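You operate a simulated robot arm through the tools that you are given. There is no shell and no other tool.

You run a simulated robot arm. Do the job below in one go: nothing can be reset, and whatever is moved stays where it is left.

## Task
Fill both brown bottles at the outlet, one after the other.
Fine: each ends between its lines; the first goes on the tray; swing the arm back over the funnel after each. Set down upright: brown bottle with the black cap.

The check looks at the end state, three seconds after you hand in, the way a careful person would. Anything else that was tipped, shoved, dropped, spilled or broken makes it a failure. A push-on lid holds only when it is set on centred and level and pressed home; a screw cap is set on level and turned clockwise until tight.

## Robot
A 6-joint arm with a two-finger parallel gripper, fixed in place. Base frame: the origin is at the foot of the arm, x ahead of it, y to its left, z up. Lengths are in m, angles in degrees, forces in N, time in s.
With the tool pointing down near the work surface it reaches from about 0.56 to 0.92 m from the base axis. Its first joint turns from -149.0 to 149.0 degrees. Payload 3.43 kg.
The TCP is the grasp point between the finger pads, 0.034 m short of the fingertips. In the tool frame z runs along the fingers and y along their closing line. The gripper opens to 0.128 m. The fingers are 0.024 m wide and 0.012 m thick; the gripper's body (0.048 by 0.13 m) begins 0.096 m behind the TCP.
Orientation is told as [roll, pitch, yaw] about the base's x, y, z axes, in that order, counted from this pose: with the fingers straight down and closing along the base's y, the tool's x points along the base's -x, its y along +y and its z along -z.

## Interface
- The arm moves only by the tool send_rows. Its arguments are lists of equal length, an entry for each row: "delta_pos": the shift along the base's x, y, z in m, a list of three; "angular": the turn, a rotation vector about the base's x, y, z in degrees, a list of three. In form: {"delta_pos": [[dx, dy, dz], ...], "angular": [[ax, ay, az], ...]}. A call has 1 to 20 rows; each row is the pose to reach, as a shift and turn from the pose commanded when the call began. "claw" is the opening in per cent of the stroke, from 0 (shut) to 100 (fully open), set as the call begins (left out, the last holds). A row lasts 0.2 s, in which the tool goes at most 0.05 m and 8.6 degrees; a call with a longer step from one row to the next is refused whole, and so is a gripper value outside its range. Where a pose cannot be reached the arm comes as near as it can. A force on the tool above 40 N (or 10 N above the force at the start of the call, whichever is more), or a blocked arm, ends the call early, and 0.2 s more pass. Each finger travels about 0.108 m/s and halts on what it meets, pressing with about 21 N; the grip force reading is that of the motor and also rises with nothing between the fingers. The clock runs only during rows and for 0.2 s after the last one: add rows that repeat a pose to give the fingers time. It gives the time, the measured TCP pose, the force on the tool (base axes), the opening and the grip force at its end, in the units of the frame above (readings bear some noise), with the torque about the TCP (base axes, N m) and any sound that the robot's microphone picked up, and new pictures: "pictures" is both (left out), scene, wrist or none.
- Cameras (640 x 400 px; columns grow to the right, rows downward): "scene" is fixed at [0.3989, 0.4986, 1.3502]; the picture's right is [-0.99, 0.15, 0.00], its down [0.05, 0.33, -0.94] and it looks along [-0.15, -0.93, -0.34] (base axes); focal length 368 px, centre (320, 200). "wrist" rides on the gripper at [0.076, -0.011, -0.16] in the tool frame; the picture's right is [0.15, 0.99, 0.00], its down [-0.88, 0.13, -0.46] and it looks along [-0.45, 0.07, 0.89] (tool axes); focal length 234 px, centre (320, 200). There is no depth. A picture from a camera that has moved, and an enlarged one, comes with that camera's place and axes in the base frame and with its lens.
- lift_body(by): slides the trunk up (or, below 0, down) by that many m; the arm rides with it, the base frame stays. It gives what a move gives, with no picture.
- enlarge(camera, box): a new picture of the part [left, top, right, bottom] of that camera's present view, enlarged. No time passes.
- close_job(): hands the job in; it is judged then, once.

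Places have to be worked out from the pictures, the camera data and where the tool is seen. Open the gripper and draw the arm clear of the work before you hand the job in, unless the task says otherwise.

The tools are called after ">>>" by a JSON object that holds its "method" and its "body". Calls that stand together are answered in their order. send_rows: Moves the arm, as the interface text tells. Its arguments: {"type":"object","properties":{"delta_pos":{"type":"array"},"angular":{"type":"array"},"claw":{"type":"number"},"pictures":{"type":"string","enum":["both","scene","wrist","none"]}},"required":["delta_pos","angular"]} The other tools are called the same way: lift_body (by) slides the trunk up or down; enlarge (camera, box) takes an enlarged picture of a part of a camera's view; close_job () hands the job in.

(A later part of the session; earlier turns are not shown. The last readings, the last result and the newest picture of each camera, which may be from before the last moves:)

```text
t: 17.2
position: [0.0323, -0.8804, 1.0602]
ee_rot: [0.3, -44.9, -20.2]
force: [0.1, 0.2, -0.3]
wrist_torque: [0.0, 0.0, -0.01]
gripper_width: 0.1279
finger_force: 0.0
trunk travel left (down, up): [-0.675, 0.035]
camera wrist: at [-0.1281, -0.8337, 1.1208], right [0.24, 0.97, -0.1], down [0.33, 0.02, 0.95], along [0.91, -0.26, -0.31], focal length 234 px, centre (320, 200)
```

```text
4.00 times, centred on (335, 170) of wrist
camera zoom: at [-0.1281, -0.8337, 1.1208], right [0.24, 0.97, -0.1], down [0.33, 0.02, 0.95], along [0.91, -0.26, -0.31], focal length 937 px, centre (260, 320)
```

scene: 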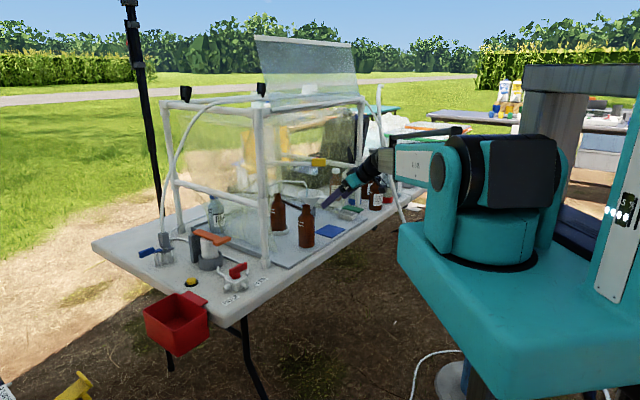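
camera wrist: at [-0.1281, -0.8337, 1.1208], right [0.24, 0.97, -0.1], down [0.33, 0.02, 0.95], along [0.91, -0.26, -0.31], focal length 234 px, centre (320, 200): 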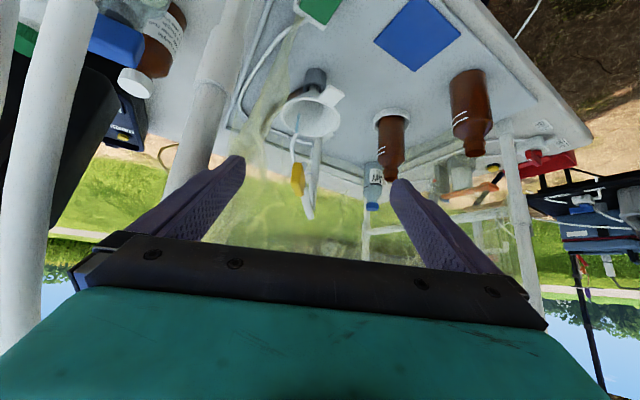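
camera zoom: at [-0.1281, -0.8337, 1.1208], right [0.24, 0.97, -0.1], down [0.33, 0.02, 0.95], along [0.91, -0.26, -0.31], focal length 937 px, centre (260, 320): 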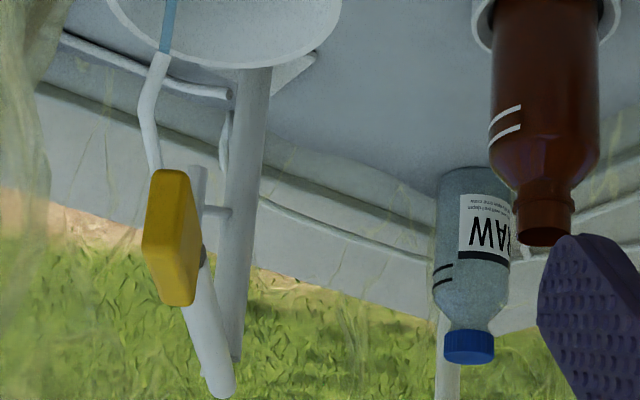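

The tube with the stream runs parallel to the bar but offset ~4 cm to its far side, so it may or may not turn with the bar. I'll align the tool with the bar (yaw −14.5°, tilt 45°) and stop 10 cm short of the yellow grip along the approach line.

>>> {"method": "send_rows", "body": {"delta_pos": [[0.02, -0.017, 0], [0.04, -0.034, 0], [0.0594, -0.0506, -0.001], [0.0594, -0.0506, -0.001], [0.0594, -0.0506, -0.001]], "angular": [[0, 0, 2], [0, 0, 4], [0, 0, 5.7], [0, 0, 5.7], [0, 0, 5.7]], "claw": 60, "pictures": "both"}}

>>> {"method": "enlarge", "body": {"camera": "wrist", "box": [250, 80, 410, 240]}}

>>> {"method": "enlarge", "body": {"camera": "scene", "box": [280, 120, 380, 200]}}

```text
t: 17.9
position: [0.076, -0.9155, 1.0612]
ee_rot: [0.8, -44.7, -15.9]
force: [-2.5, 11.5, 3.9]
wrist_torque: [-1.23, 0.09, -0.91]
gripper_width: 0.0768
finger_force: 0.1
out of reach, approached as far as the arm can: row 3
trunk travel left (down, up): [-0.675, 0.035]
stopped in row 3: the force on the tool passed its limit at 53 N (the readings are from after the stop); the commanded pose is now the measured one
camera wrist: at [-0.0881, -0.8826, 1.1227], right [0.16, 0.98, -0.09], down [0.33, 0.04, 0.94], along [0.93, -0.18, -0.31], focal length 234 px, centre (320, 200)
```

scene: 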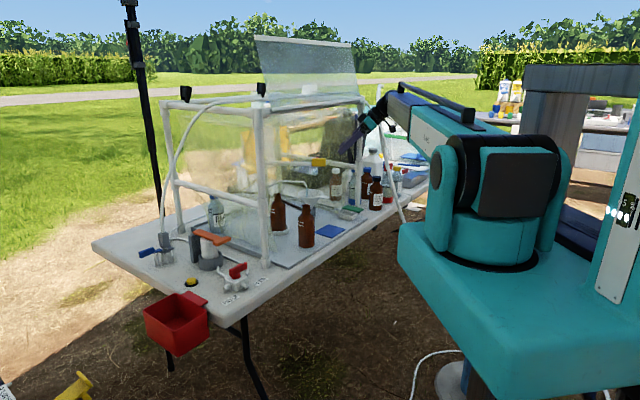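
wrist: 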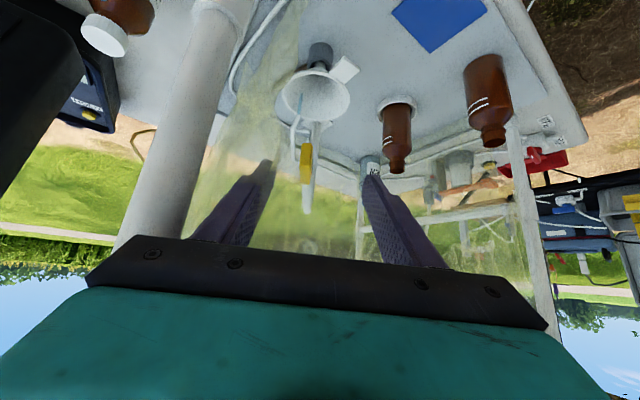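

```text
2.50 times, centred on (330, 160) of wrist
camera zoom: at [-0.0881, -0.8826, 1.1227], right [0.16, 0.98, -0.09], down [0.33, 0.04, 0.94], along [0.93, -0.18, -0.31], focal length 585 px, centre (295, 300)
```

zoom: 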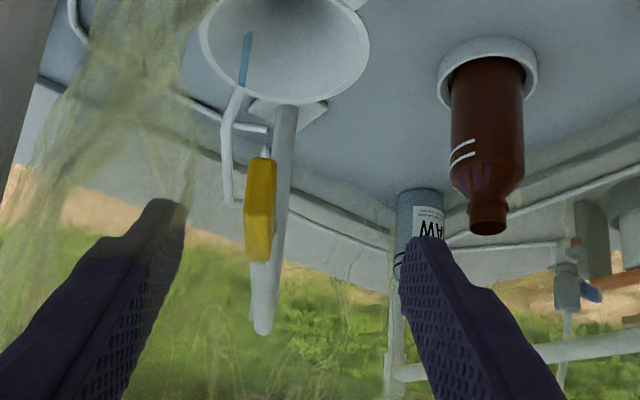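

```text
5.00 times, centred on (330, 160) of scene
camera zoom: at [0.3989, 0.4986, 1.3502], right [-0.99, 0.15, 0.0], down [0.05, 0.33, -0.94], along [-0.15, -0.93, -0.34], focal length 1842 px, centre (270, 400)
```

zoom: 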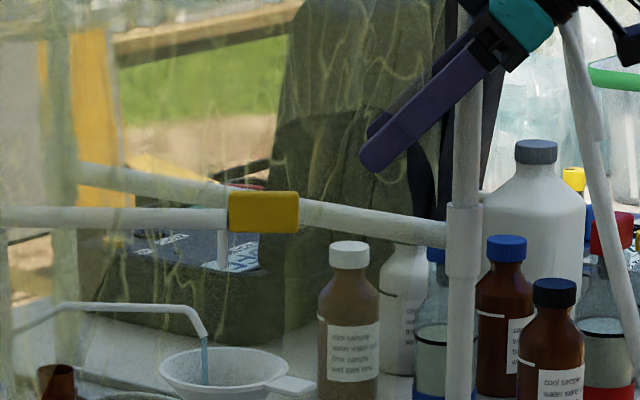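

The force stop came from the gripper body's right corner touching the right front post of the frame, which is really at about (0.005, -0.98); my earlier scene reading was occluded by the green lid. I'll back straight off from it, away from the post.

>>> {"method": "send_rows", "body": {"delta_pos": [[-0.005, 0.015, 0.0], [-0.015, 0.035, 0.0], [-0.03, 0.06, 0.0], [-0.045, 0.085, 0.0], [-0.05, 0.11, 0.0], [-0.05, 0.11, 0.0]], "angular": [[0, 0, 0], [0, 0, -4], [0, 0, -10], [0, 0, -16], [0, 0, -22], [0, 0, -22]], "claw": 100, "pictures": "both"}}

>>> {"method": "enlarge", "body": {"camera": "scene", "box": [150, 80, 390, 280]}}

>>> {"method": "enlarge", "body": {"camera": "scene", "box": [250, 130, 410, 230]}}

```text
t: 19.3
position: [0.0233, -0.8073, 1.0597]
ee_rot: [1.0, -44.7, -38.2]
force: [0.3, 1.0, 0.2]
wrist_torque: [0.01, -0.01, -0.03]
gripper_width: 0.1279
finger_force: 0.1
trunk travel left (down, up): [-0.675, 0.035]
camera wrist: at [-0.1153, -0.7144, 1.1208], right [0.52, 0.85, -0.09], down [0.32, -0.09, 0.94], along [0.79, -0.52, -0.32], focal length 234 px, centre (320, 200)
```

scene: 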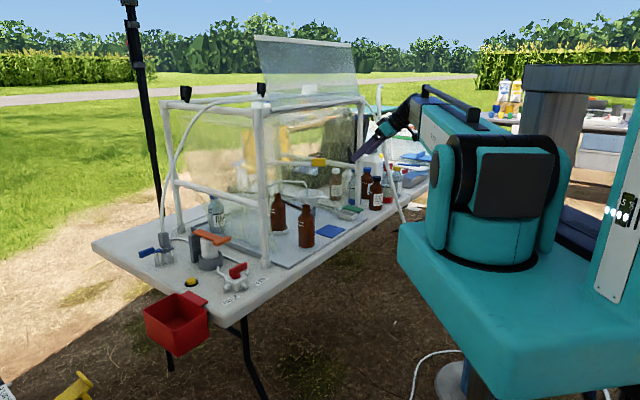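
wrist: 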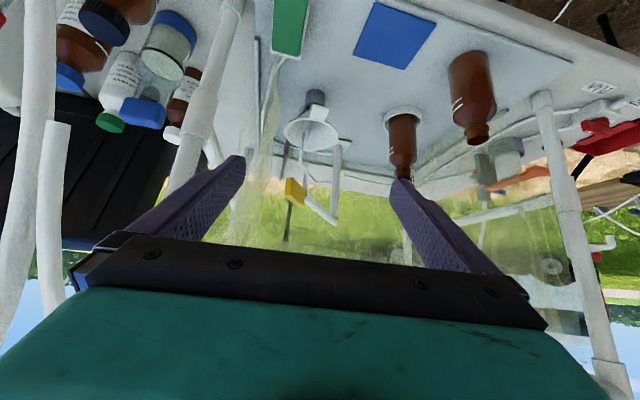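

```text
2.00 times, centred on (270, 180) of scene
camera zoom: at [0.3989, 0.4986, 1.3502], right [-0.99, 0.15, 0.0], down [0.05, 0.33, -0.94], along [-0.15, -0.93, -0.34], focal length 737 px, centre (420, 240)
```

zoom: 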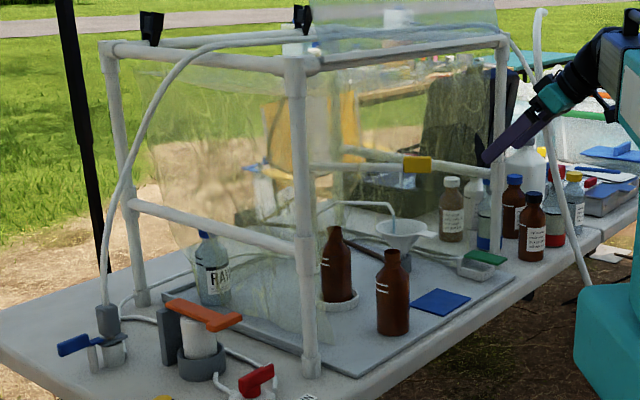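

```text
4.00 times, centred on (330, 180) of scene
camera zoom: at [0.3989, 0.4986, 1.3502], right [-0.99, 0.15, 0.0], down [0.05, 0.33, -0.94], along [-0.15, -0.93, -0.34], focal length 1474 px, centre (280, 280)
```

zoom: 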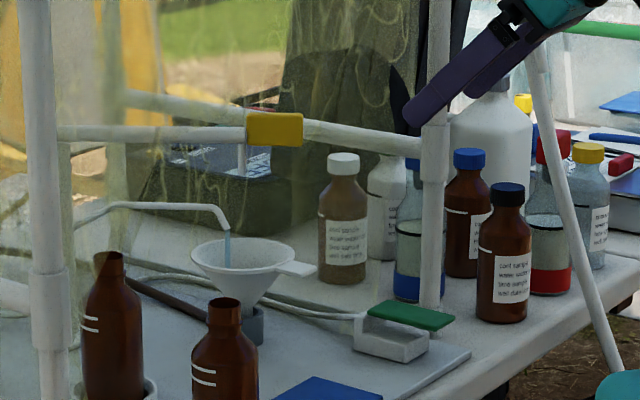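

The frame and bottles look unmoved and the force is back to zero. With corrected pixel mapping, the grip centre is (0.176, -0.959, 0.986) and the short stub (0.21, -0.967, 0.937) hangs exactly over the funnel centre, at the same radius from the post as the ring. I'll now turn the tool level, pointing at −75°, with the fingers closing vertically, in the free opening.

>>> {"method": "send_rows", "body": {"delta_pos": [[0.02, 0.0, 0.0], [0.04, 0.0, 0.0], [0.06, 0.0, 0.0], [0.08, 0.0, 0.0], [0.09, 0.0, 0.0], [0.1, -0.005, 0.0], [0.105, -0.01, 0.0], [0.11, -0.015, 0.0], [0.115, -0.02, 0.0], [0.117, -0.03, 0.0], [0.117, -0.043, -0.005], [0.117, -0.043, -0.01], [0.117, -0.043, -0.01]], "angular": [[0, 0, 0], [-6.79, 4.57, 0.6], [-13.58, 9.14, 1.21], [-20.37, 13.7, 1.81], [-27.16, 18.27, 2.42], [-33.95, 22.84, 3.02], [-40.75, 27.41, 3.63], [-47.54, 31.98, 4.23], [-54.33, 36.55, 4.84], [-61.1, 41.1, 5.44], [-67.9, 45.7, 6.05], [-74.7, 50.25, 6.65], [-74.7, 50.25, 6.65]], "claw": 70, "pictures": "both"}}

```text
t: 22.1
position: [0.1524, -0.8578, 1.1137]
ee_rot: [-83.5, -0.7, 14.2]
force: [-0.2, -0.2, 0.1]
wrist_torque: [-0.01, 0.02, -0.01]
gripper_width: 0.0897
finger_force: 0.0
out of reach, approached as far as the arm can: row 11, 12
trunk travel left (down, up): [-0.675, 0.035]
camera wrist: at [0.0395, -0.7244, 1.1435], right [-0.16, 0.08, -0.98], down [0.74, 0.67, -0.07], along [0.65, -0.74, -0.16], focal length 234 px, centre (320, 200)
```

scene: 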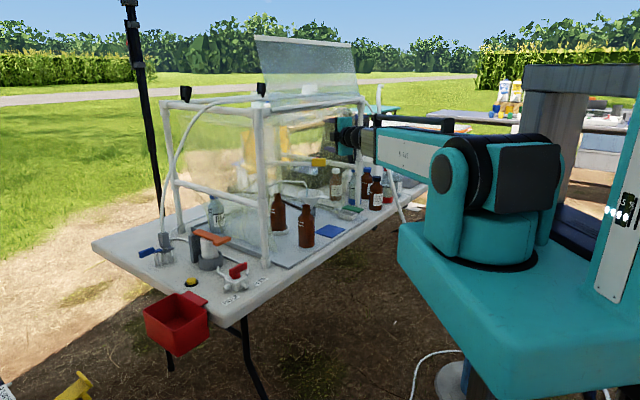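
wrist: 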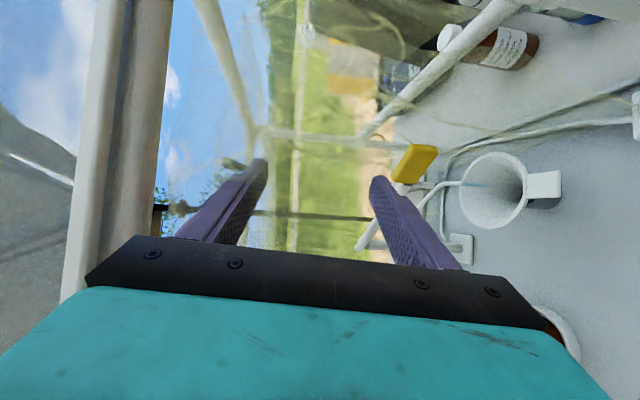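

The level pose could not be reached at this trunk height (the tool ended ~6° low and 6 cm too high), so the trunk must come down. I'll back the tool off a little from the grip and lower the trunk in two stages, keeping the tool above the funnel and bottles.

>>> {"method": "send_rows", "body": {"delta_pos": [[-0.005, 0.02, 0.0], [-0.01, 0.04, 0.0], [-0.013, 0.05, 0.0]], "angular": [[0, 0, 0], [0, 0, 0], [0, 0, 0]], "pictures": "none"}}

>>> {"method": "lift_body", "body": {"by": -0.12}}

```text
t: 22.9
position: [0.1394, -0.8078, 1.1185]
ee_rot: [-83.2, -0.7, 14.2]
force: [0.1, -0.3, 0.0]
wrist_torque: [-0.02, -0.05, -0.03]
gripper_width: 0.0895
finger_force: 0.0
out of reach, approached as far as the arm can: row 1, 2, 3
trunk travel left (down, up): [-0.675, 0.035]
```

```text
t: 24.4
position: [0.1402, -0.809, 0.999]
ee_rot: [-83.3, -0.6, 14.2]
force: [0.1, 0.1, 0.0]
wrist_torque: [0.01, 0.01, -0.01]
gripper_width: 0.0897
finger_force: 0.1
trunk travel left (down, up): [-0.555, 0.155]
```

Trunk is down 0.12 m and the TCP is at z≈1.0. I'll raise the tool 9 cm and lower the trunk another 0.13 m.

>>> {"method": "send_rows", "body": {"delta_pos": [[0, 0, 0.03], [0, 0, 0.06], [0, 0, 0.09], [0, 0, 0.09]], "angular": [[0, 0, 0], [0, 0, 0], [0, 0, 0], [0, 0, 0]], "pictures": "none"}}

>>> {"method": "lift_body", "body": {"by": -0.13}}

```text
t: 25.4
position: [0.139, -0.8082, 1.0893]
ee_rot: [-83.4, -0.5, 14.2]
force: [-1.2, 0.3, 0.3]
wrist_torque: [-0.04, 0.05, -0.05]
gripper_width: 0.0899
finger_force: 0.2
trunk travel left (down, up): [-0.555, 0.155]
```

```text
t: 27.0
position: [0.1389, -0.8086, 0.9602]
ee_rot: [-83.3, -0.6, 14.3]
force: [-0.3, -0.5, -0.4]
wrist_torque: [0.05, -0.02, 0.0]
gripper_width: 0.0895
finger_force: 0.0
trunk travel left (down, up): [-0.425, 0.285]
```

The trunk is now 0.25 m lower and the pose is well within reach. I'll level the tool exactly and move to 10 cm short of the yellow grip at its height.

>>> {"method": "send_rows", "body": {"delta_pos": [[0.004, -0.01, 0.015], [0.011, -0.03, 0.026], [0.011, -0.0534, 0.026], [0.011, -0.0534, 0.026]], "angular": [[-3, -0.8, 0.3], [-6.5, -1.65, 0.7], [-6.5, -1.65, 0.7], [-6.5, -1.65, 0.7]], "pictures": "both"}}

>>> {"method": "enlarge", "body": {"camera": "wrist", "box": [200, 60, 460, 240]}}

>>> {"method": "enlarge", "body": {"camera": "scene", "box": [250, 130, 410, 230]}}

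```text
t: 28.0
position: [0.1495, -0.8622, 0.9871]
ee_rot: [-90.1, -0.6, 14.9]
force: [0.7, 0.1, -0.4]
wrist_torque: [0.0, -0.02, -0.01]
gripper_width: 0.0894
finger_force: 0.1
trunk travel left (down, up): [-0.425, 0.285]
camera wrist: at [0.0348, -0.7285, 0.9978], right [-0.13, -0.04, -0.99], down [0.73, 0.67, -0.12], along [0.67, -0.74, -0.06], focal length 234 px, centre (320, 200)
```

scene: 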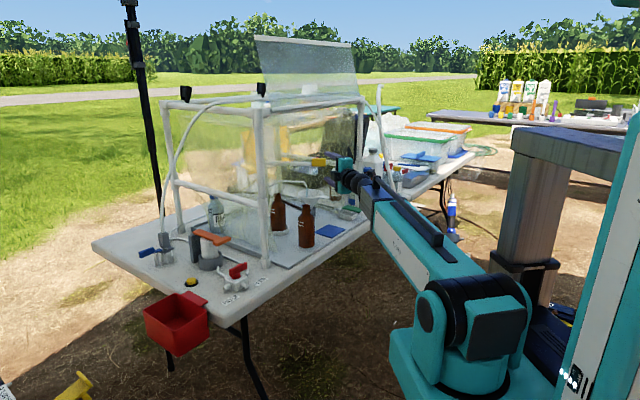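
wrist: 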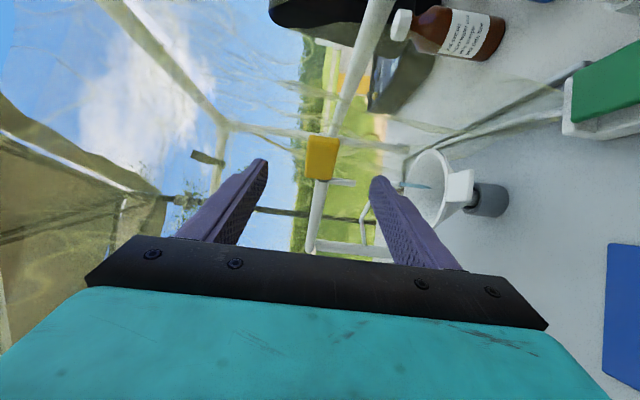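

```text
2.22 times, centred on (330, 150) of wrist
camera zoom: at [0.0348, -0.7285, 0.9978], right [-0.13, -0.04, -0.99], down [0.73, 0.67, -0.12], along [0.67, -0.74, -0.06], focal length 520 px, centre (298, 311)
```

zoom: 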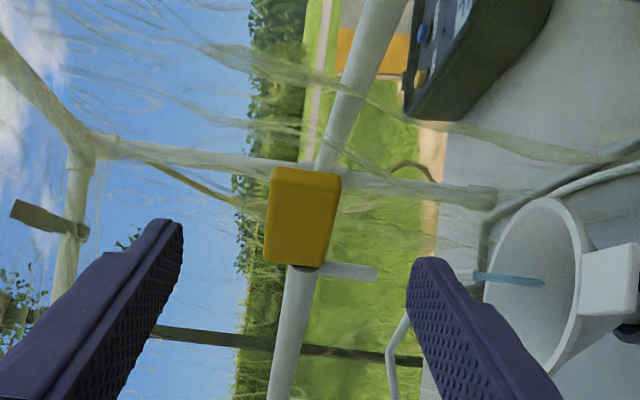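

```text
4.00 times, centred on (330, 180) of scene
camera zoom: at [0.3989, 0.4986, 1.3502], right [-0.99, 0.15, 0.0], down [0.05, 0.33, -0.94], along [-0.15, -0.93, -0.34], focal length 1474 px, centre (280, 280)
```

zoom: 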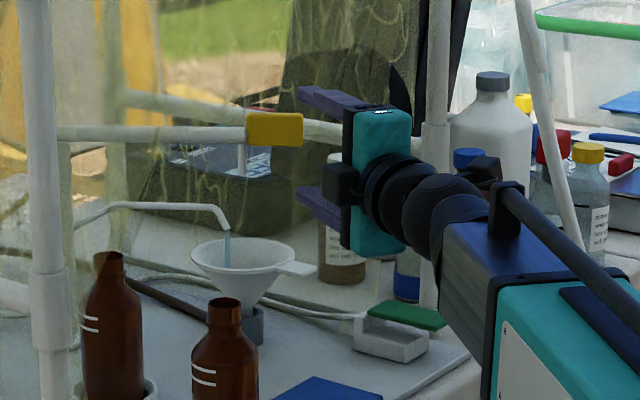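

The grip sits centred between the fingers (z≈0.985) and the path is free. I'll advance 10 cm along the tool axis so the block lies between the pads, without closing yet.

>>> {"method": "send_rows", "body": {"delta_pos": [[0.0085, -0.032, -0.001], [0.017, -0.064, -0.001], [0.0262, -0.0968, -0.001], [0.0262, -0.0968, -0.001]], "angular": [[0, 0, 0], [0, 0, 0], [0, 0, 0], [0, 0, 0]], "pictures": "both"}}

>>> {"method": "enlarge", "body": {"camera": "wrist", "box": [200, 60, 460, 240]}}

>>> {"method": "enlarge", "body": {"camera": "scene", "box": [250, 130, 410, 230]}}

```text
t: 29.0
position: [0.178, -0.9593, 0.9842]
ee_rot: [-90.1, -0.6, 14.9]
force: [-1.1, 0.4, -0.2]
wrist_torque: [0.0, 0.01, 0.0]
gripper_width: 0.0895
finger_force: 0.1
trunk travel left (down, up): [-0.425, 0.285]
camera wrist: at [0.0638, -0.8241, 0.9955], right [-0.13, -0.03, -0.99], down [0.73, 0.67, -0.12], along [0.67, -0.74, -0.06], focal length 234 px, centre (320, 200)
```

scene: 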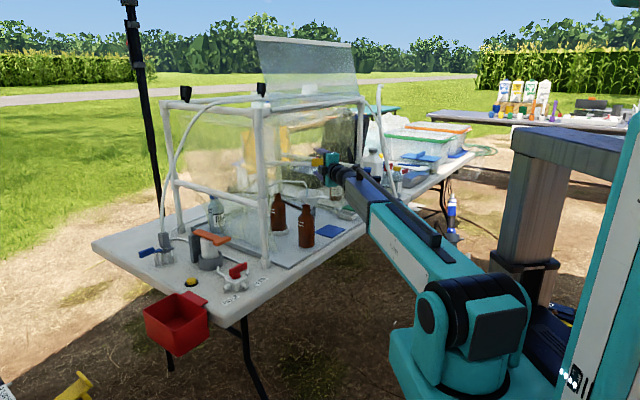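
wrist: 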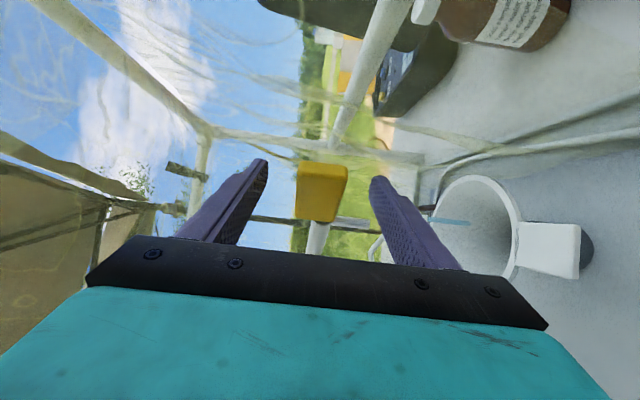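

```text
2.22 times, centred on (330, 150) of wrist
camera zoom: at [0.0638, -0.8241, 0.9955], right [-0.13, -0.03, -0.99], down [0.73, 0.67, -0.12], along [0.67, -0.74, -0.06], focal length 520 px, centre (298, 311)
```

zoom: 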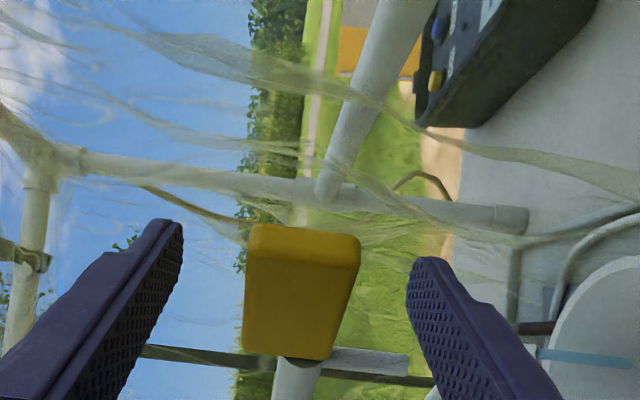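

```text
4.00 times, centred on (330, 180) of scene
camera zoom: at [0.3989, 0.4986, 1.3502], right [-0.99, 0.15, 0.0], down [0.05, 0.33, -0.94], along [-0.15, -0.93, -0.34], focal length 1474 px, centre (280, 280)
```

zoom: 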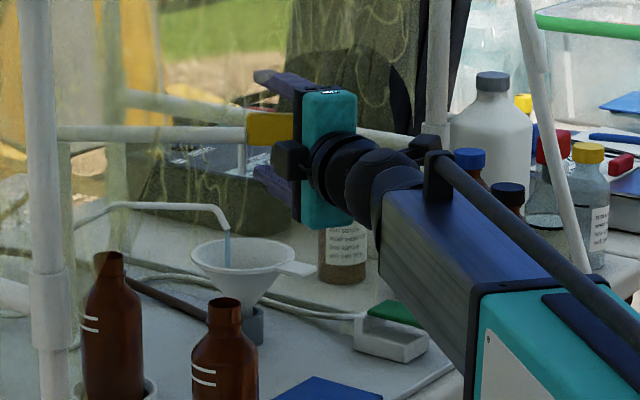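

The block is centred on the TCP between the pads. I'll close the fingers on it and hold still to let the grip settle.

>>> {"method": "send_rows", "body": {"delta_pos": [[0, 0, 0], [0, 0, 0], [0, 0, 0], [0, 0, 0]], "angular": [[0, 0, 0], [0, 0, 0], [0, 0, 0], [0, 0, 0]], "claw": 0, "pictures": "both"}}

>>> {"method": "enlarge", "body": {"camera": "wrist", "box": [200, 60, 460, 240]}}

>>> {"method": "enlarge", "body": {"camera": "scene", "box": [260, 150, 340, 200]}}

```text
t: 30.0
position: [0.178, -0.9594, 0.9841]
ee_rot: [-90.0, -0.4, 14.9]
force: [2.1, -2.4, 6.2]
wrist_torque: [0.04, 0.89, -0.5]
gripper_width: 0.0338
finger_force: 45.0
trunk travel left (down, up): [-0.425, 0.285]
camera wrist: at [0.0639, -0.8236, 0.9964], right [-0.13, -0.04, -0.99], down [0.73, 0.67, -0.12], along [0.67, -0.74, -0.06], focal length 234 px, centre (320, 200)
```

scene: 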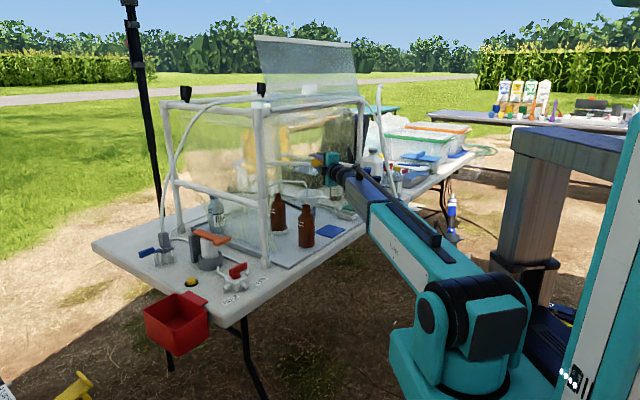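
wrist: 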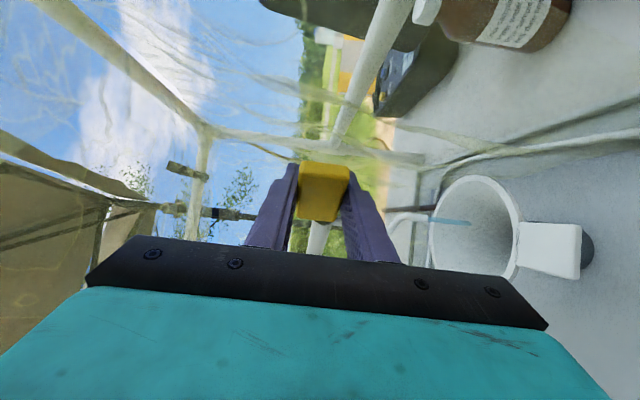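

```text
2.22 times, centred on (330, 150) of wrist
camera zoom: at [0.0639, -0.8236, 0.9964], right [-0.13, -0.04, -0.99], down [0.73, 0.67, -0.12], along [0.67, -0.74, -0.06], focal length 520 px, centre (298, 311)
```

zoom: 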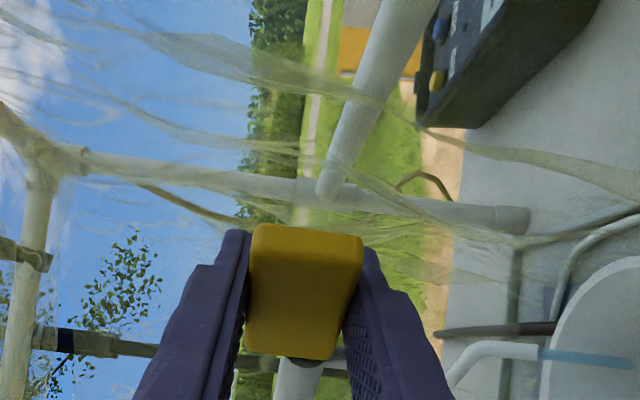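

```text
8.00 times, centred on (300, 175) of scene
camera zoom: at [0.3989, 0.4986, 1.3502], right [-0.99, 0.15, 0.0], down [0.05, 0.33, -0.94], along [-0.15, -0.93, -0.34], focal length 2948 px, centre (480, 400)
```

zoom: 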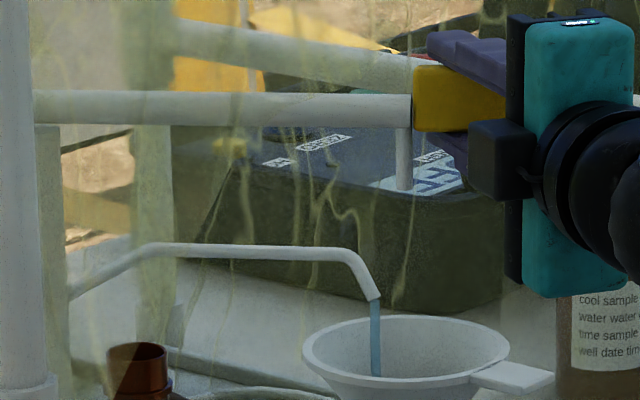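

The grip holds (opening 0.034 m) and the arm has not shifted. I'll swing it just 7° towards the ring — the stub stays over the funnel — to learn whether the tube with the stream turns along with it.

>>> {"method": "send_rows", "body": {"delta_pos": [[0.0018, 0.0095, 0], [0.0047, 0.019, 0], [0.0081, 0.0284, 0], [0.0081, 0.0284, 0]], "angular": [[0, 0, 0], [0, 0, 0], [0, 0, 0], [0, 0, 0]], "pictures": "wrist"}}

>>> {"method": "enlarge", "body": {"camera": "scene", "box": [260, 150, 340, 200]}}

>>> {"method": "enlarge", "body": {"camera": "wrist", "box": [200, 60, 520, 300]}}

```text
t: 31.0
position: [0.1854, -0.928, 0.986]
ee_rot: [-90.2, -0.6, 15.0]
force: [9.1, -7.8, 16.5]
wrist_torque: [0.34, 1.15, -1.09]
gripper_width: 0.0335
finger_force: 45.4
trunk travel left (down, up): [-0.425, 0.285]
camera wrist: at [0.0703, -0.795, 0.9963], right [-0.13, -0.04, -0.99], down [0.73, 0.67, -0.12], along [0.67, -0.74, -0.06], focal length 234 px, centre (320, 200)
```

wrist: 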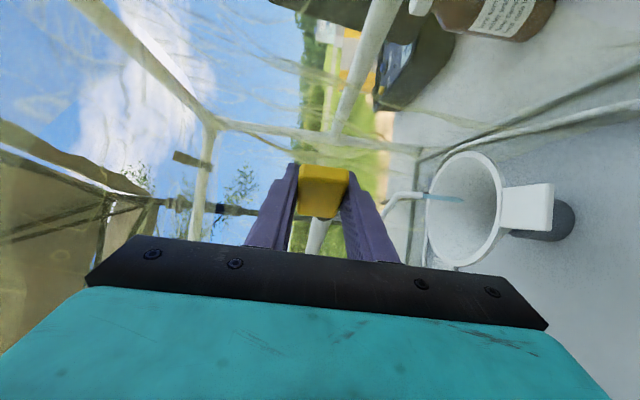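

```text
8.00 times, centred on (300, 175) of scene
camera zoom: at [0.3989, 0.4986, 1.3502], right [-0.99, 0.15, 0.0], down [0.05, 0.33, -0.94], along [-0.15, -0.93, -0.34], focal length 2948 px, centre (480, 400)
```

zoom: 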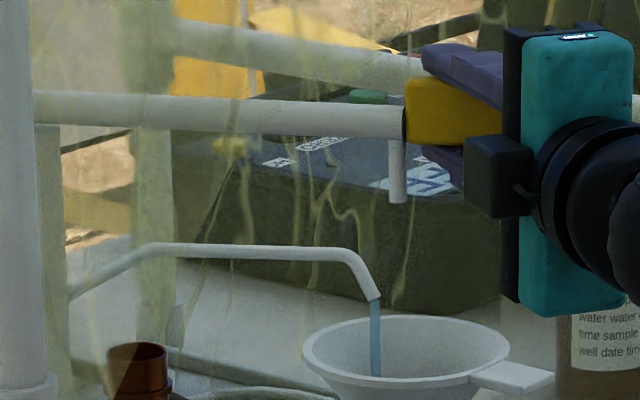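

```text
1.67 times, centred on (360, 180) of wrist
camera zoom: at [0.0703, -0.795, 0.9963], right [-0.13, -0.04, -0.99], down [0.73, 0.67, -0.12], along [0.67, -0.74, -0.06], focal length 390 px, centre (253, 233)
```

zoom: 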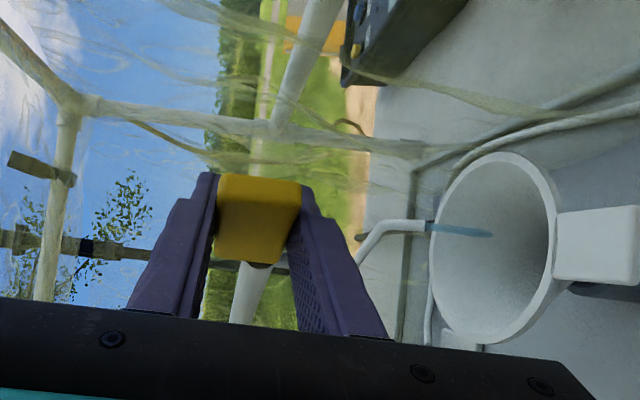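

The bar with its grip and stub turned by 7°, but the bent tube with the stream stayed put: so the tube is separate from the swing arm (at least so far), and no water leaves the stub here. I'll look closely at the controls for what makes water come out of the stub before swinging farther.

>>> {"method": "enlarge", "body": {"camera": "scene", "box": [140, 225, 260, 300]}}

>>> {"method": "enlarge", "body": {"camera": "scene", "box": [175, 265, 215, 295]}}

>>> {"method": "enlarge", "body": {"camera": "scene", "box": [215, 255, 265, 300]}}

>>> {"method": "enlarge", "body": {"camera": "scene", "box": [255, 180, 345, 235]}}

>>> {"method": "enlarge", "body": {"camera": "wrist", "box": [370, 120, 600, 290]}}

```text
5.33 times, centred on (200, 262) of scene
camera zoom: at [0.3989, 0.4986, 1.3502], right [-0.99, 0.15, 0.0], down [0.05, 0.33, -0.94], along [-0.15, -0.93, -0.34], focal length 1965 px, centre (960, -133)
```

zoom: 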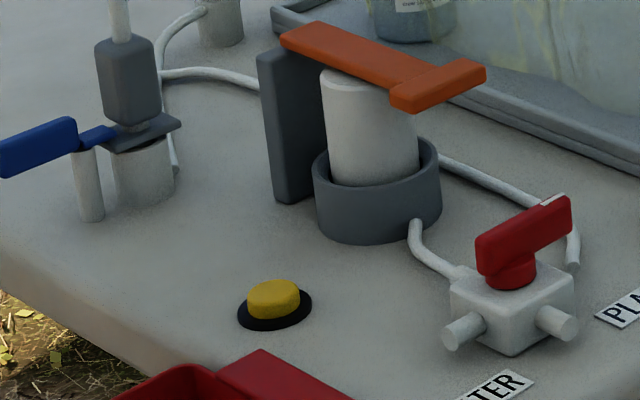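

```text
13.33 times, centred on (195, 280) of scene
camera zoom: at [0.3989, 0.4986, 1.3502], right [-0.99, 0.15, 0.0], down [0.05, 0.33, -0.94], along [-0.15, -0.93, -0.34], focal length 4912 px, centre (1987, -867)
```

zoom: 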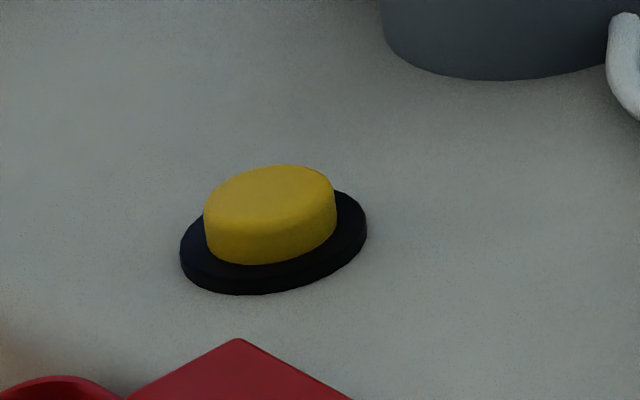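

```text
8.89 times, centred on (240, 278) of scene
camera zoom: at [0.3989, 0.4986, 1.3502], right [-0.99, 0.15, 0.0], down [0.05, 0.33, -0.94], along [-0.15, -0.93, -0.34], focal length 3275 px, centre (1031, -489)
```

zoom: 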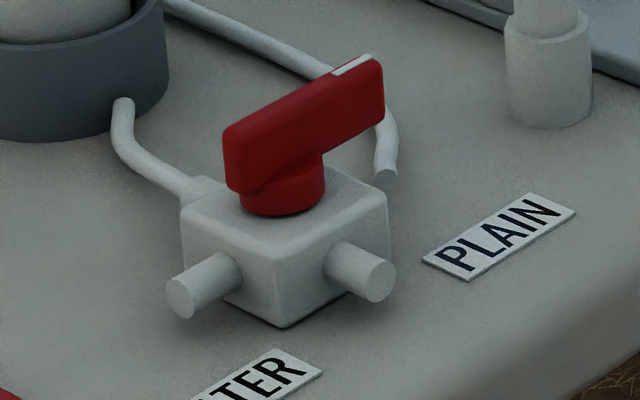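

```text
7.11 times, centred on (300, 208) of scene
camera zoom: at [0.3989, 0.4986, 1.3502], right [-0.99, 0.15, 0.0], down [0.05, 0.33, -0.94], along [-0.15, -0.93, -0.34], focal length 2620 px, centre (462, 147)
```

zoom: 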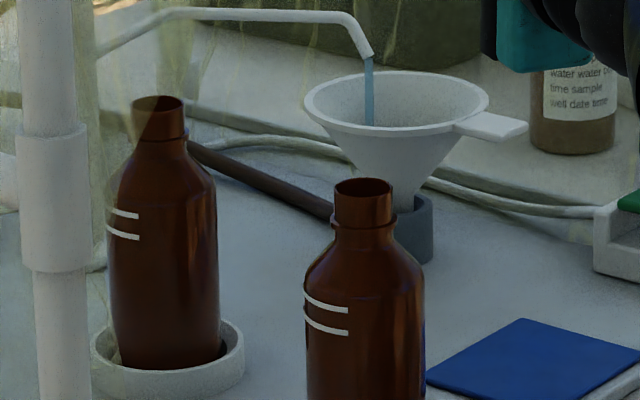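

```text
2.35 times, centred on (485, 205) of wrist
camera zoom: at [0.0703, -0.795, 0.9963], right [-0.13, -0.04, -0.99], down [0.73, 0.67, -0.12], along [0.67, -0.74, -0.06], focal length 551 px, centre (-68, 188)
```

zoom: 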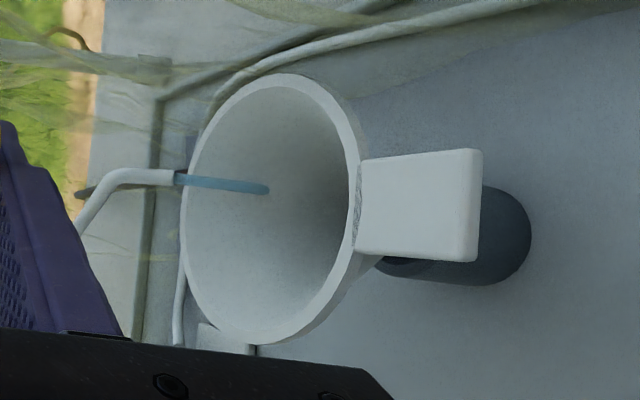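

There is a small white box with a green plate joined to the hoses on the right side of the tray; I'll look closely at it and at where the hoses run.

>>> {"method": "enlarge", "body": {"camera": "scene", "box": [310, 195, 380, 240]}}

>>> {"method": "enlarge", "body": {"camera": "wrist", "box": [480, 0, 640, 140]}}

>>> {"method": "enlarge", "body": {"camera": "scene", "box": [140, 180, 300, 280]}}

>>> {"method": "enlarge", "body": {"camera": "scene", "box": [290, 140, 350, 180]}}

```text
8.89 times, centred on (345, 218) of scene
camera zoom: at [0.3989, 0.4986, 1.3502], right [-0.99, 0.15, 0.0], down [0.05, 0.33, -0.94], along [-0.15, -0.93, -0.34], focal length 3275 px, centre (98, 44)
```

zoom: 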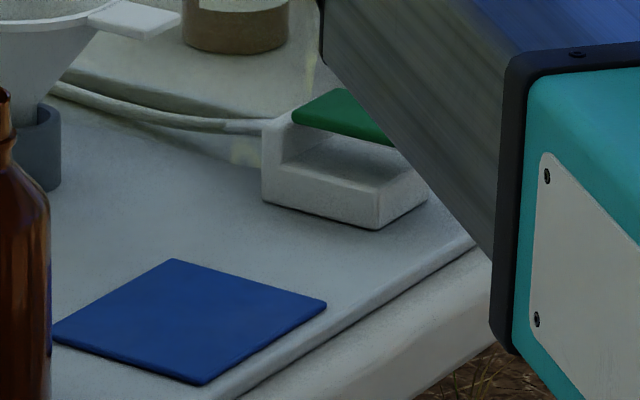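

```text
2.86 times, centred on (560, 70) of wrist
camera zoom: at [0.0703, -0.795, 0.9963], right [-0.13, -0.04, -0.99], down [0.73, 0.67, -0.12], along [0.67, -0.74, -0.06], focal length 669 px, centre (-366, 571)
```

zoom: 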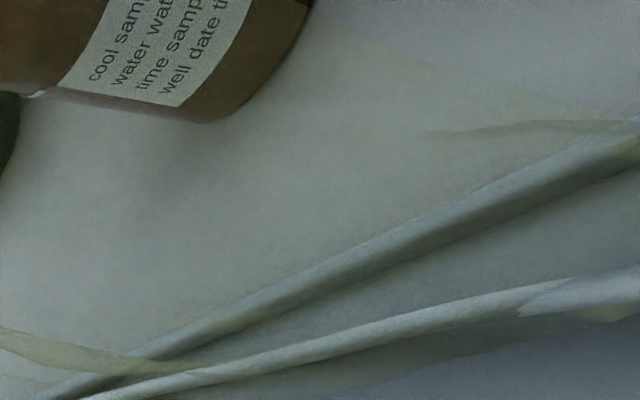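

```text
4.00 times, centred on (220, 230) of scene
camera zoom: at [0.3989, 0.4986, 1.3502], right [-0.99, 0.15, 0.0], down [0.05, 0.33, -0.94], along [-0.15, -0.93, -0.34], focal length 1474 px, centre (720, 80)
```

zoom: 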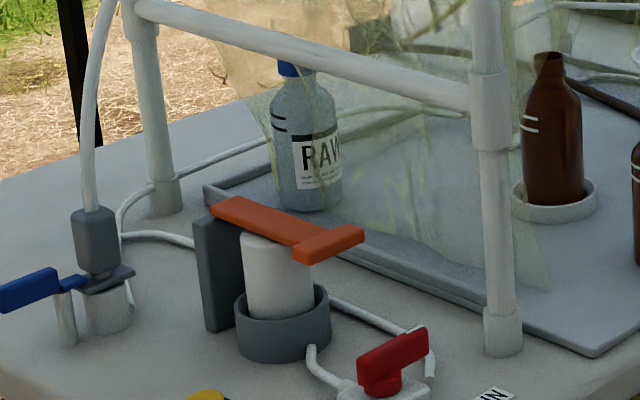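

```text
10.00 times, centred on (320, 160) of scene
camera zoom: at [0.3989, 0.4986, 1.3502], right [-0.99, 0.15, 0.0], down [0.05, 0.33, -0.94], along [-0.15, -0.93, -0.34], focal length 3684 px, centre (320, 600)
```

zoom: 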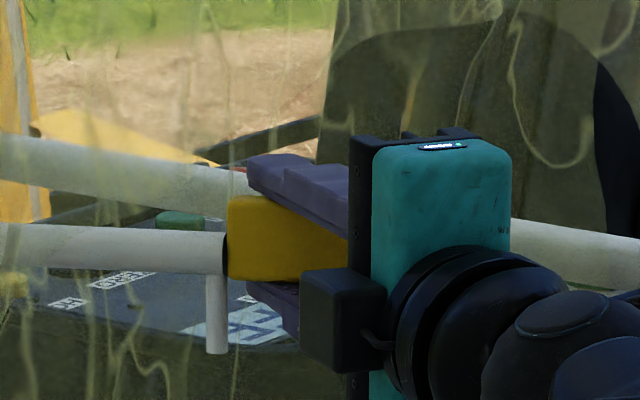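

The stub is dry while over the funnel and the hoses give no clear answer, so the direct test is to swing the arm to the ring and watch. The arc about the post (0.405, -1.009) stays clear of the posts, and the gripper body passes about 1.5 cm above bottle 2's mouth; I'll swing to 106° and look.

>>> {"method": "send_rows", "body": {"delta_pos": [[0.0137, 0.0311, 0], [0.0358, 0.0651, 0], [0.0634, 0.0947, 0], [0.0957, 0.1191, 0], [0.1318, 0.1375, 0], [0.1549, 0.1454, 0]], "angular": [[0, 0, 0], [0, 0, 0], [0, 0, 0], [0, 0, 0], [0, 0, 0], [0, 0, 0]], "pictures": "both"}}

>>> {"method": "enlarge", "body": {"camera": "scene", "box": [250, 140, 350, 220]}}

>>> {"method": "enlarge", "body": {"camera": "wrist", "box": [240, 60, 560, 280]}}

```text
t: 32.3
position: [0.328, -0.7889, 0.9699]
ee_rot: [-87.0, -8.0, 18.8]
force: [-12.8, 0.9, -1.2]
wrist_torque: [0.03, 0.05, -0.37]
gripper_width: 0.0
finger_force: 33.1
trunk travel left (down, up): [-0.425, 0.285]
stopped in row 6: the force on the tool passed its limit at 56 N (the readings are from after the stop); the commanded pose is now the measured one
camera wrist: at [0.2031, -0.6625, 0.9797], right [-0.02, 0.04, -1.0], down [0.69, 0.72, 0.02], along [0.72, -0.69, -0.05], focal length 234 px, centre (320, 200)
```

scene: 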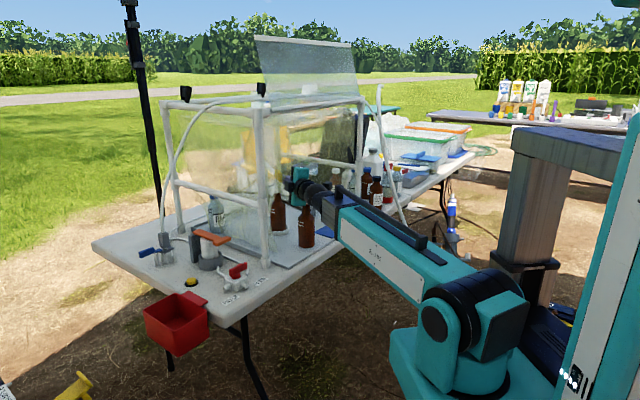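
wrist: 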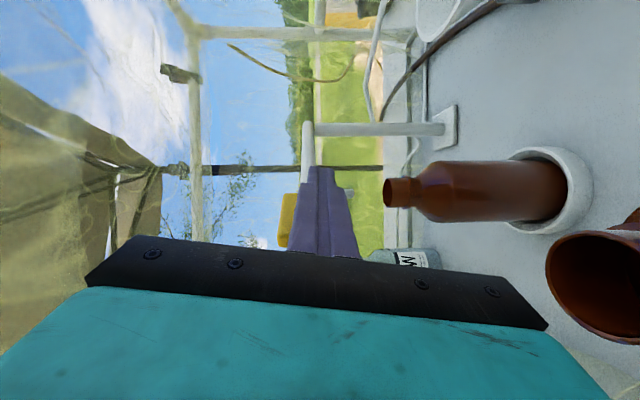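

```text
5.00 times, centred on (300, 180) of scene
camera zoom: at [0.3989, 0.4986, 1.3502], right [-0.99, 0.15, 0.0], down [0.05, 0.33, -0.94], along [-0.15, -0.93, -0.34], focal length 1842 px, centre (420, 300)
```

zoom: 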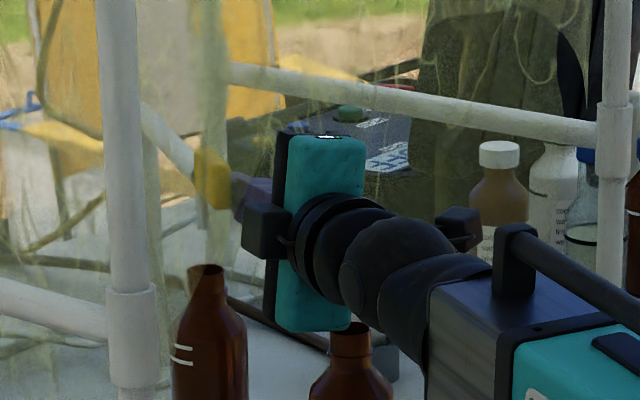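

```text
1.82 times, centred on (400, 170) of wrist
camera zoom: at [0.2031, -0.6625, 0.9797], right [-0.02, 0.04, -1.0], down [0.69, 0.72, 0.02], along [0.72, -0.69, -0.05], focal length 426 px, centre (174, 254)
```

zoom: 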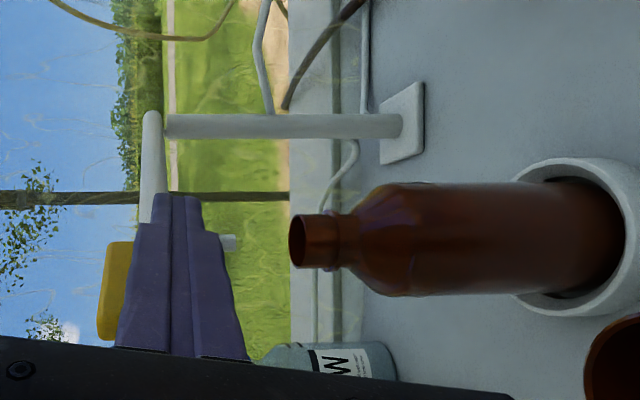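

The fingers slipped off the block at the end of the swing, but the arm itself is now at about 103°, with the stub apparently right above bottle 1's mouth and nothing flowing from it. I'll ease off sideways and back out of the frame without touching anything, then look.

>>> {"method": "send_rows", "body": {"delta_pos": [[-0.012, 0.004, 0.004], [-0.022, 0.02, 0.008], [-0.03, 0.05, 0.012], [-0.04, 0.085, 0.016], [-0.05, 0.115, 0.02], [-0.05, 0.115, 0.02]], "angular": [[0, 0, 0], [0, 0, 0], [0, 0, 0], [0, 0, 0], [0, 0, 0], [0, 0, 0]], "pictures": "both"}}

>>> {"method": "enlarge", "body": {"camera": "scene", "box": [250, 140, 350, 220]}}

>>> {"method": "enlarge", "body": {"camera": "wrist", "box": [240, 20, 560, 240]}}

```text
t: 33.7
position: [0.2931, -0.7264, 0.9948]
ee_rot: [-87.1, -8.0, 18.8]
force: [0.7, 0.8, 0.4]
wrist_torque: [0.01, -0.03, 0.02]
gripper_width: 0.0
finger_force: 33.1
out of reach, approached as far as the arm can: row 4, 5, 6
trunk travel left (down, up): [-0.425, 0.285]
camera wrist: at [0.1692, -0.6011, 1.0046], right [-0.02, 0.04, -1.0], down [0.69, 0.72, 0.02], along [0.72, -0.69, -0.05], focal length 234 px, centre (320, 200)
```

scene: 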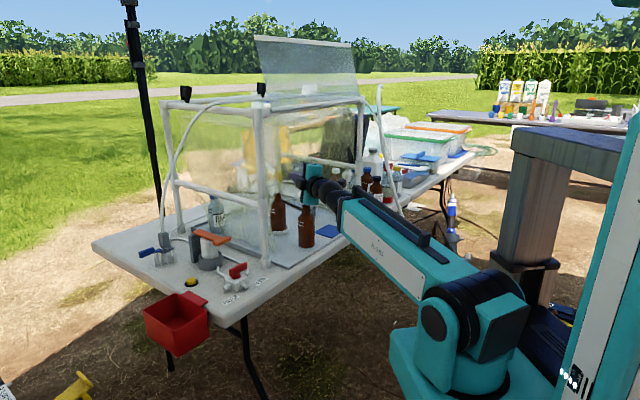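
wrist: 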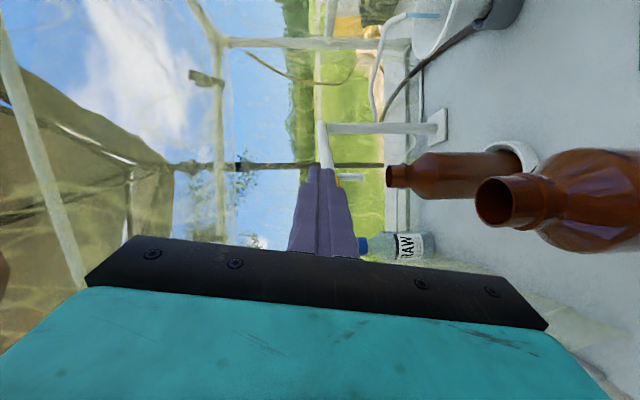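

```text
5.00 times, centred on (300, 180) of scene
camera zoom: at [0.3989, 0.4986, 1.3502], right [-0.99, 0.15, 0.0], down [0.05, 0.33, -0.94], along [-0.15, -0.93, -0.34], focal length 1842 px, centre (420, 300)
```

zoom: 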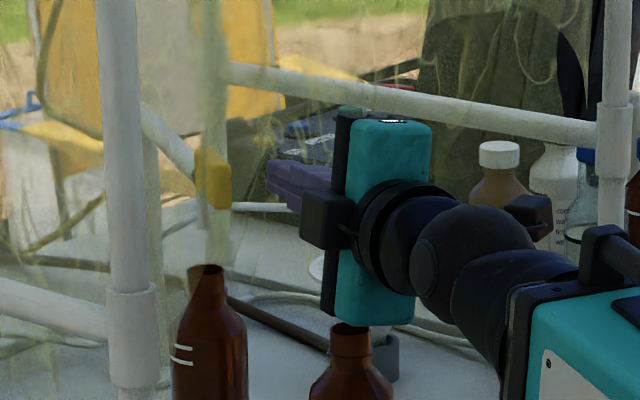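

```text
1.82 times, centred on (400, 130) of wrist
camera zoom: at [0.1692, -0.6011, 1.0046], right [-0.02, 0.04, -1.0], down [0.69, 0.72, 0.02], along [0.72, -0.69, -0.05], focal length 426 px, centre (174, 327)
```

zoom: 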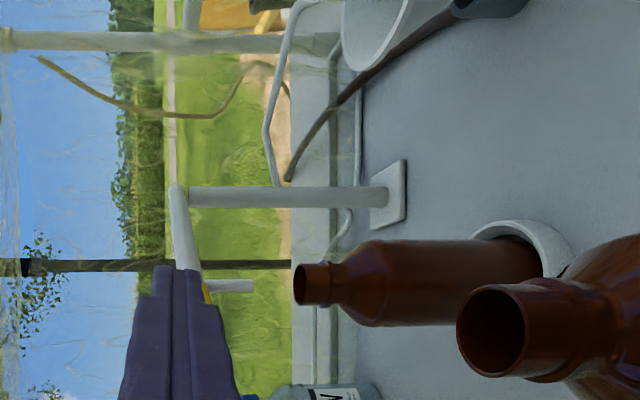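

The arm rests over bottle 1 with no water from the stub, so flow must be triggered elsewhere; the green plate on the hosed white box looks like a press valve. Before trying it I must make sure the stub really is centred over the mouth, so I'm zooming in from the scene side.

>>> {"method": "enlarge", "body": {"camera": "scene", "box": [255, 155, 305, 205]}}

>>> {"method": "enlarge", "body": {"camera": "scene", "box": [265, 165, 290, 200]}}

>>> {"method": "enlarge", "body": {"camera": "wrist", "box": [320, 130, 430, 220]}}

>>> {"method": "enlarge", "body": {"camera": "wrist", "box": [320, 0, 530, 150]}}

```text
8.00 times, centred on (280, 180) of scene
camera zoom: at [0.3989, 0.4986, 1.3502], right [-0.99, 0.15, 0.0], down [0.05, 0.33, -0.94], along [-0.15, -0.93, -0.34], focal length 2948 px, centre (640, 360)
```

zoom: 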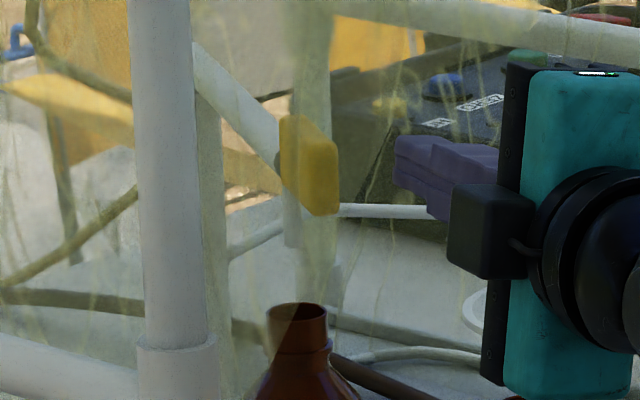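

```text
11.43 times, centred on (278, 182) of scene
camera zoom: at [0.3989, 0.4986, 1.3502], right [-0.99, 0.15, 0.0], down [0.05, 0.33, -0.94], along [-0.15, -0.93, -0.34], focal length 4211 px, centre (806, 400)
```

zoom: 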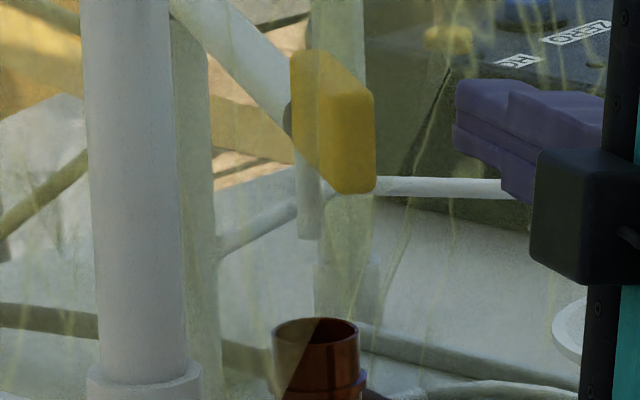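

```text
4.44 times, centred on (375, 175) of wrist
camera zoom: at [0.1692, -0.6011, 1.0046], right [-0.02, 0.04, -1.0], down [0.69, 0.72, 0.02], along [0.72, -0.69, -0.05], focal length 1041 px, centre (76, 311)
```

zoom: 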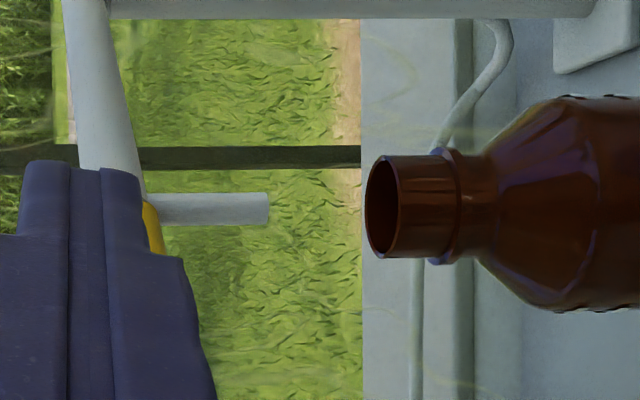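

```text
2.67 times, centred on (425, 75) of wrist
camera zoom: at [0.1692, -0.6011, 1.0046], right [-0.02, 0.04, -1.0], down [0.69, 0.72, 0.02], along [0.72, -0.69, -0.05], focal length 624 px, centre (40, 533)
```

zoom: 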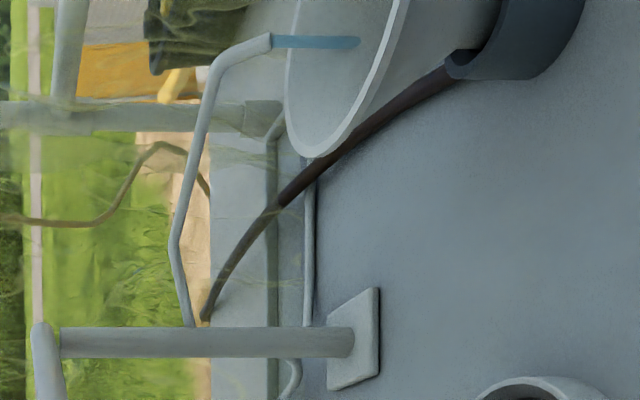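

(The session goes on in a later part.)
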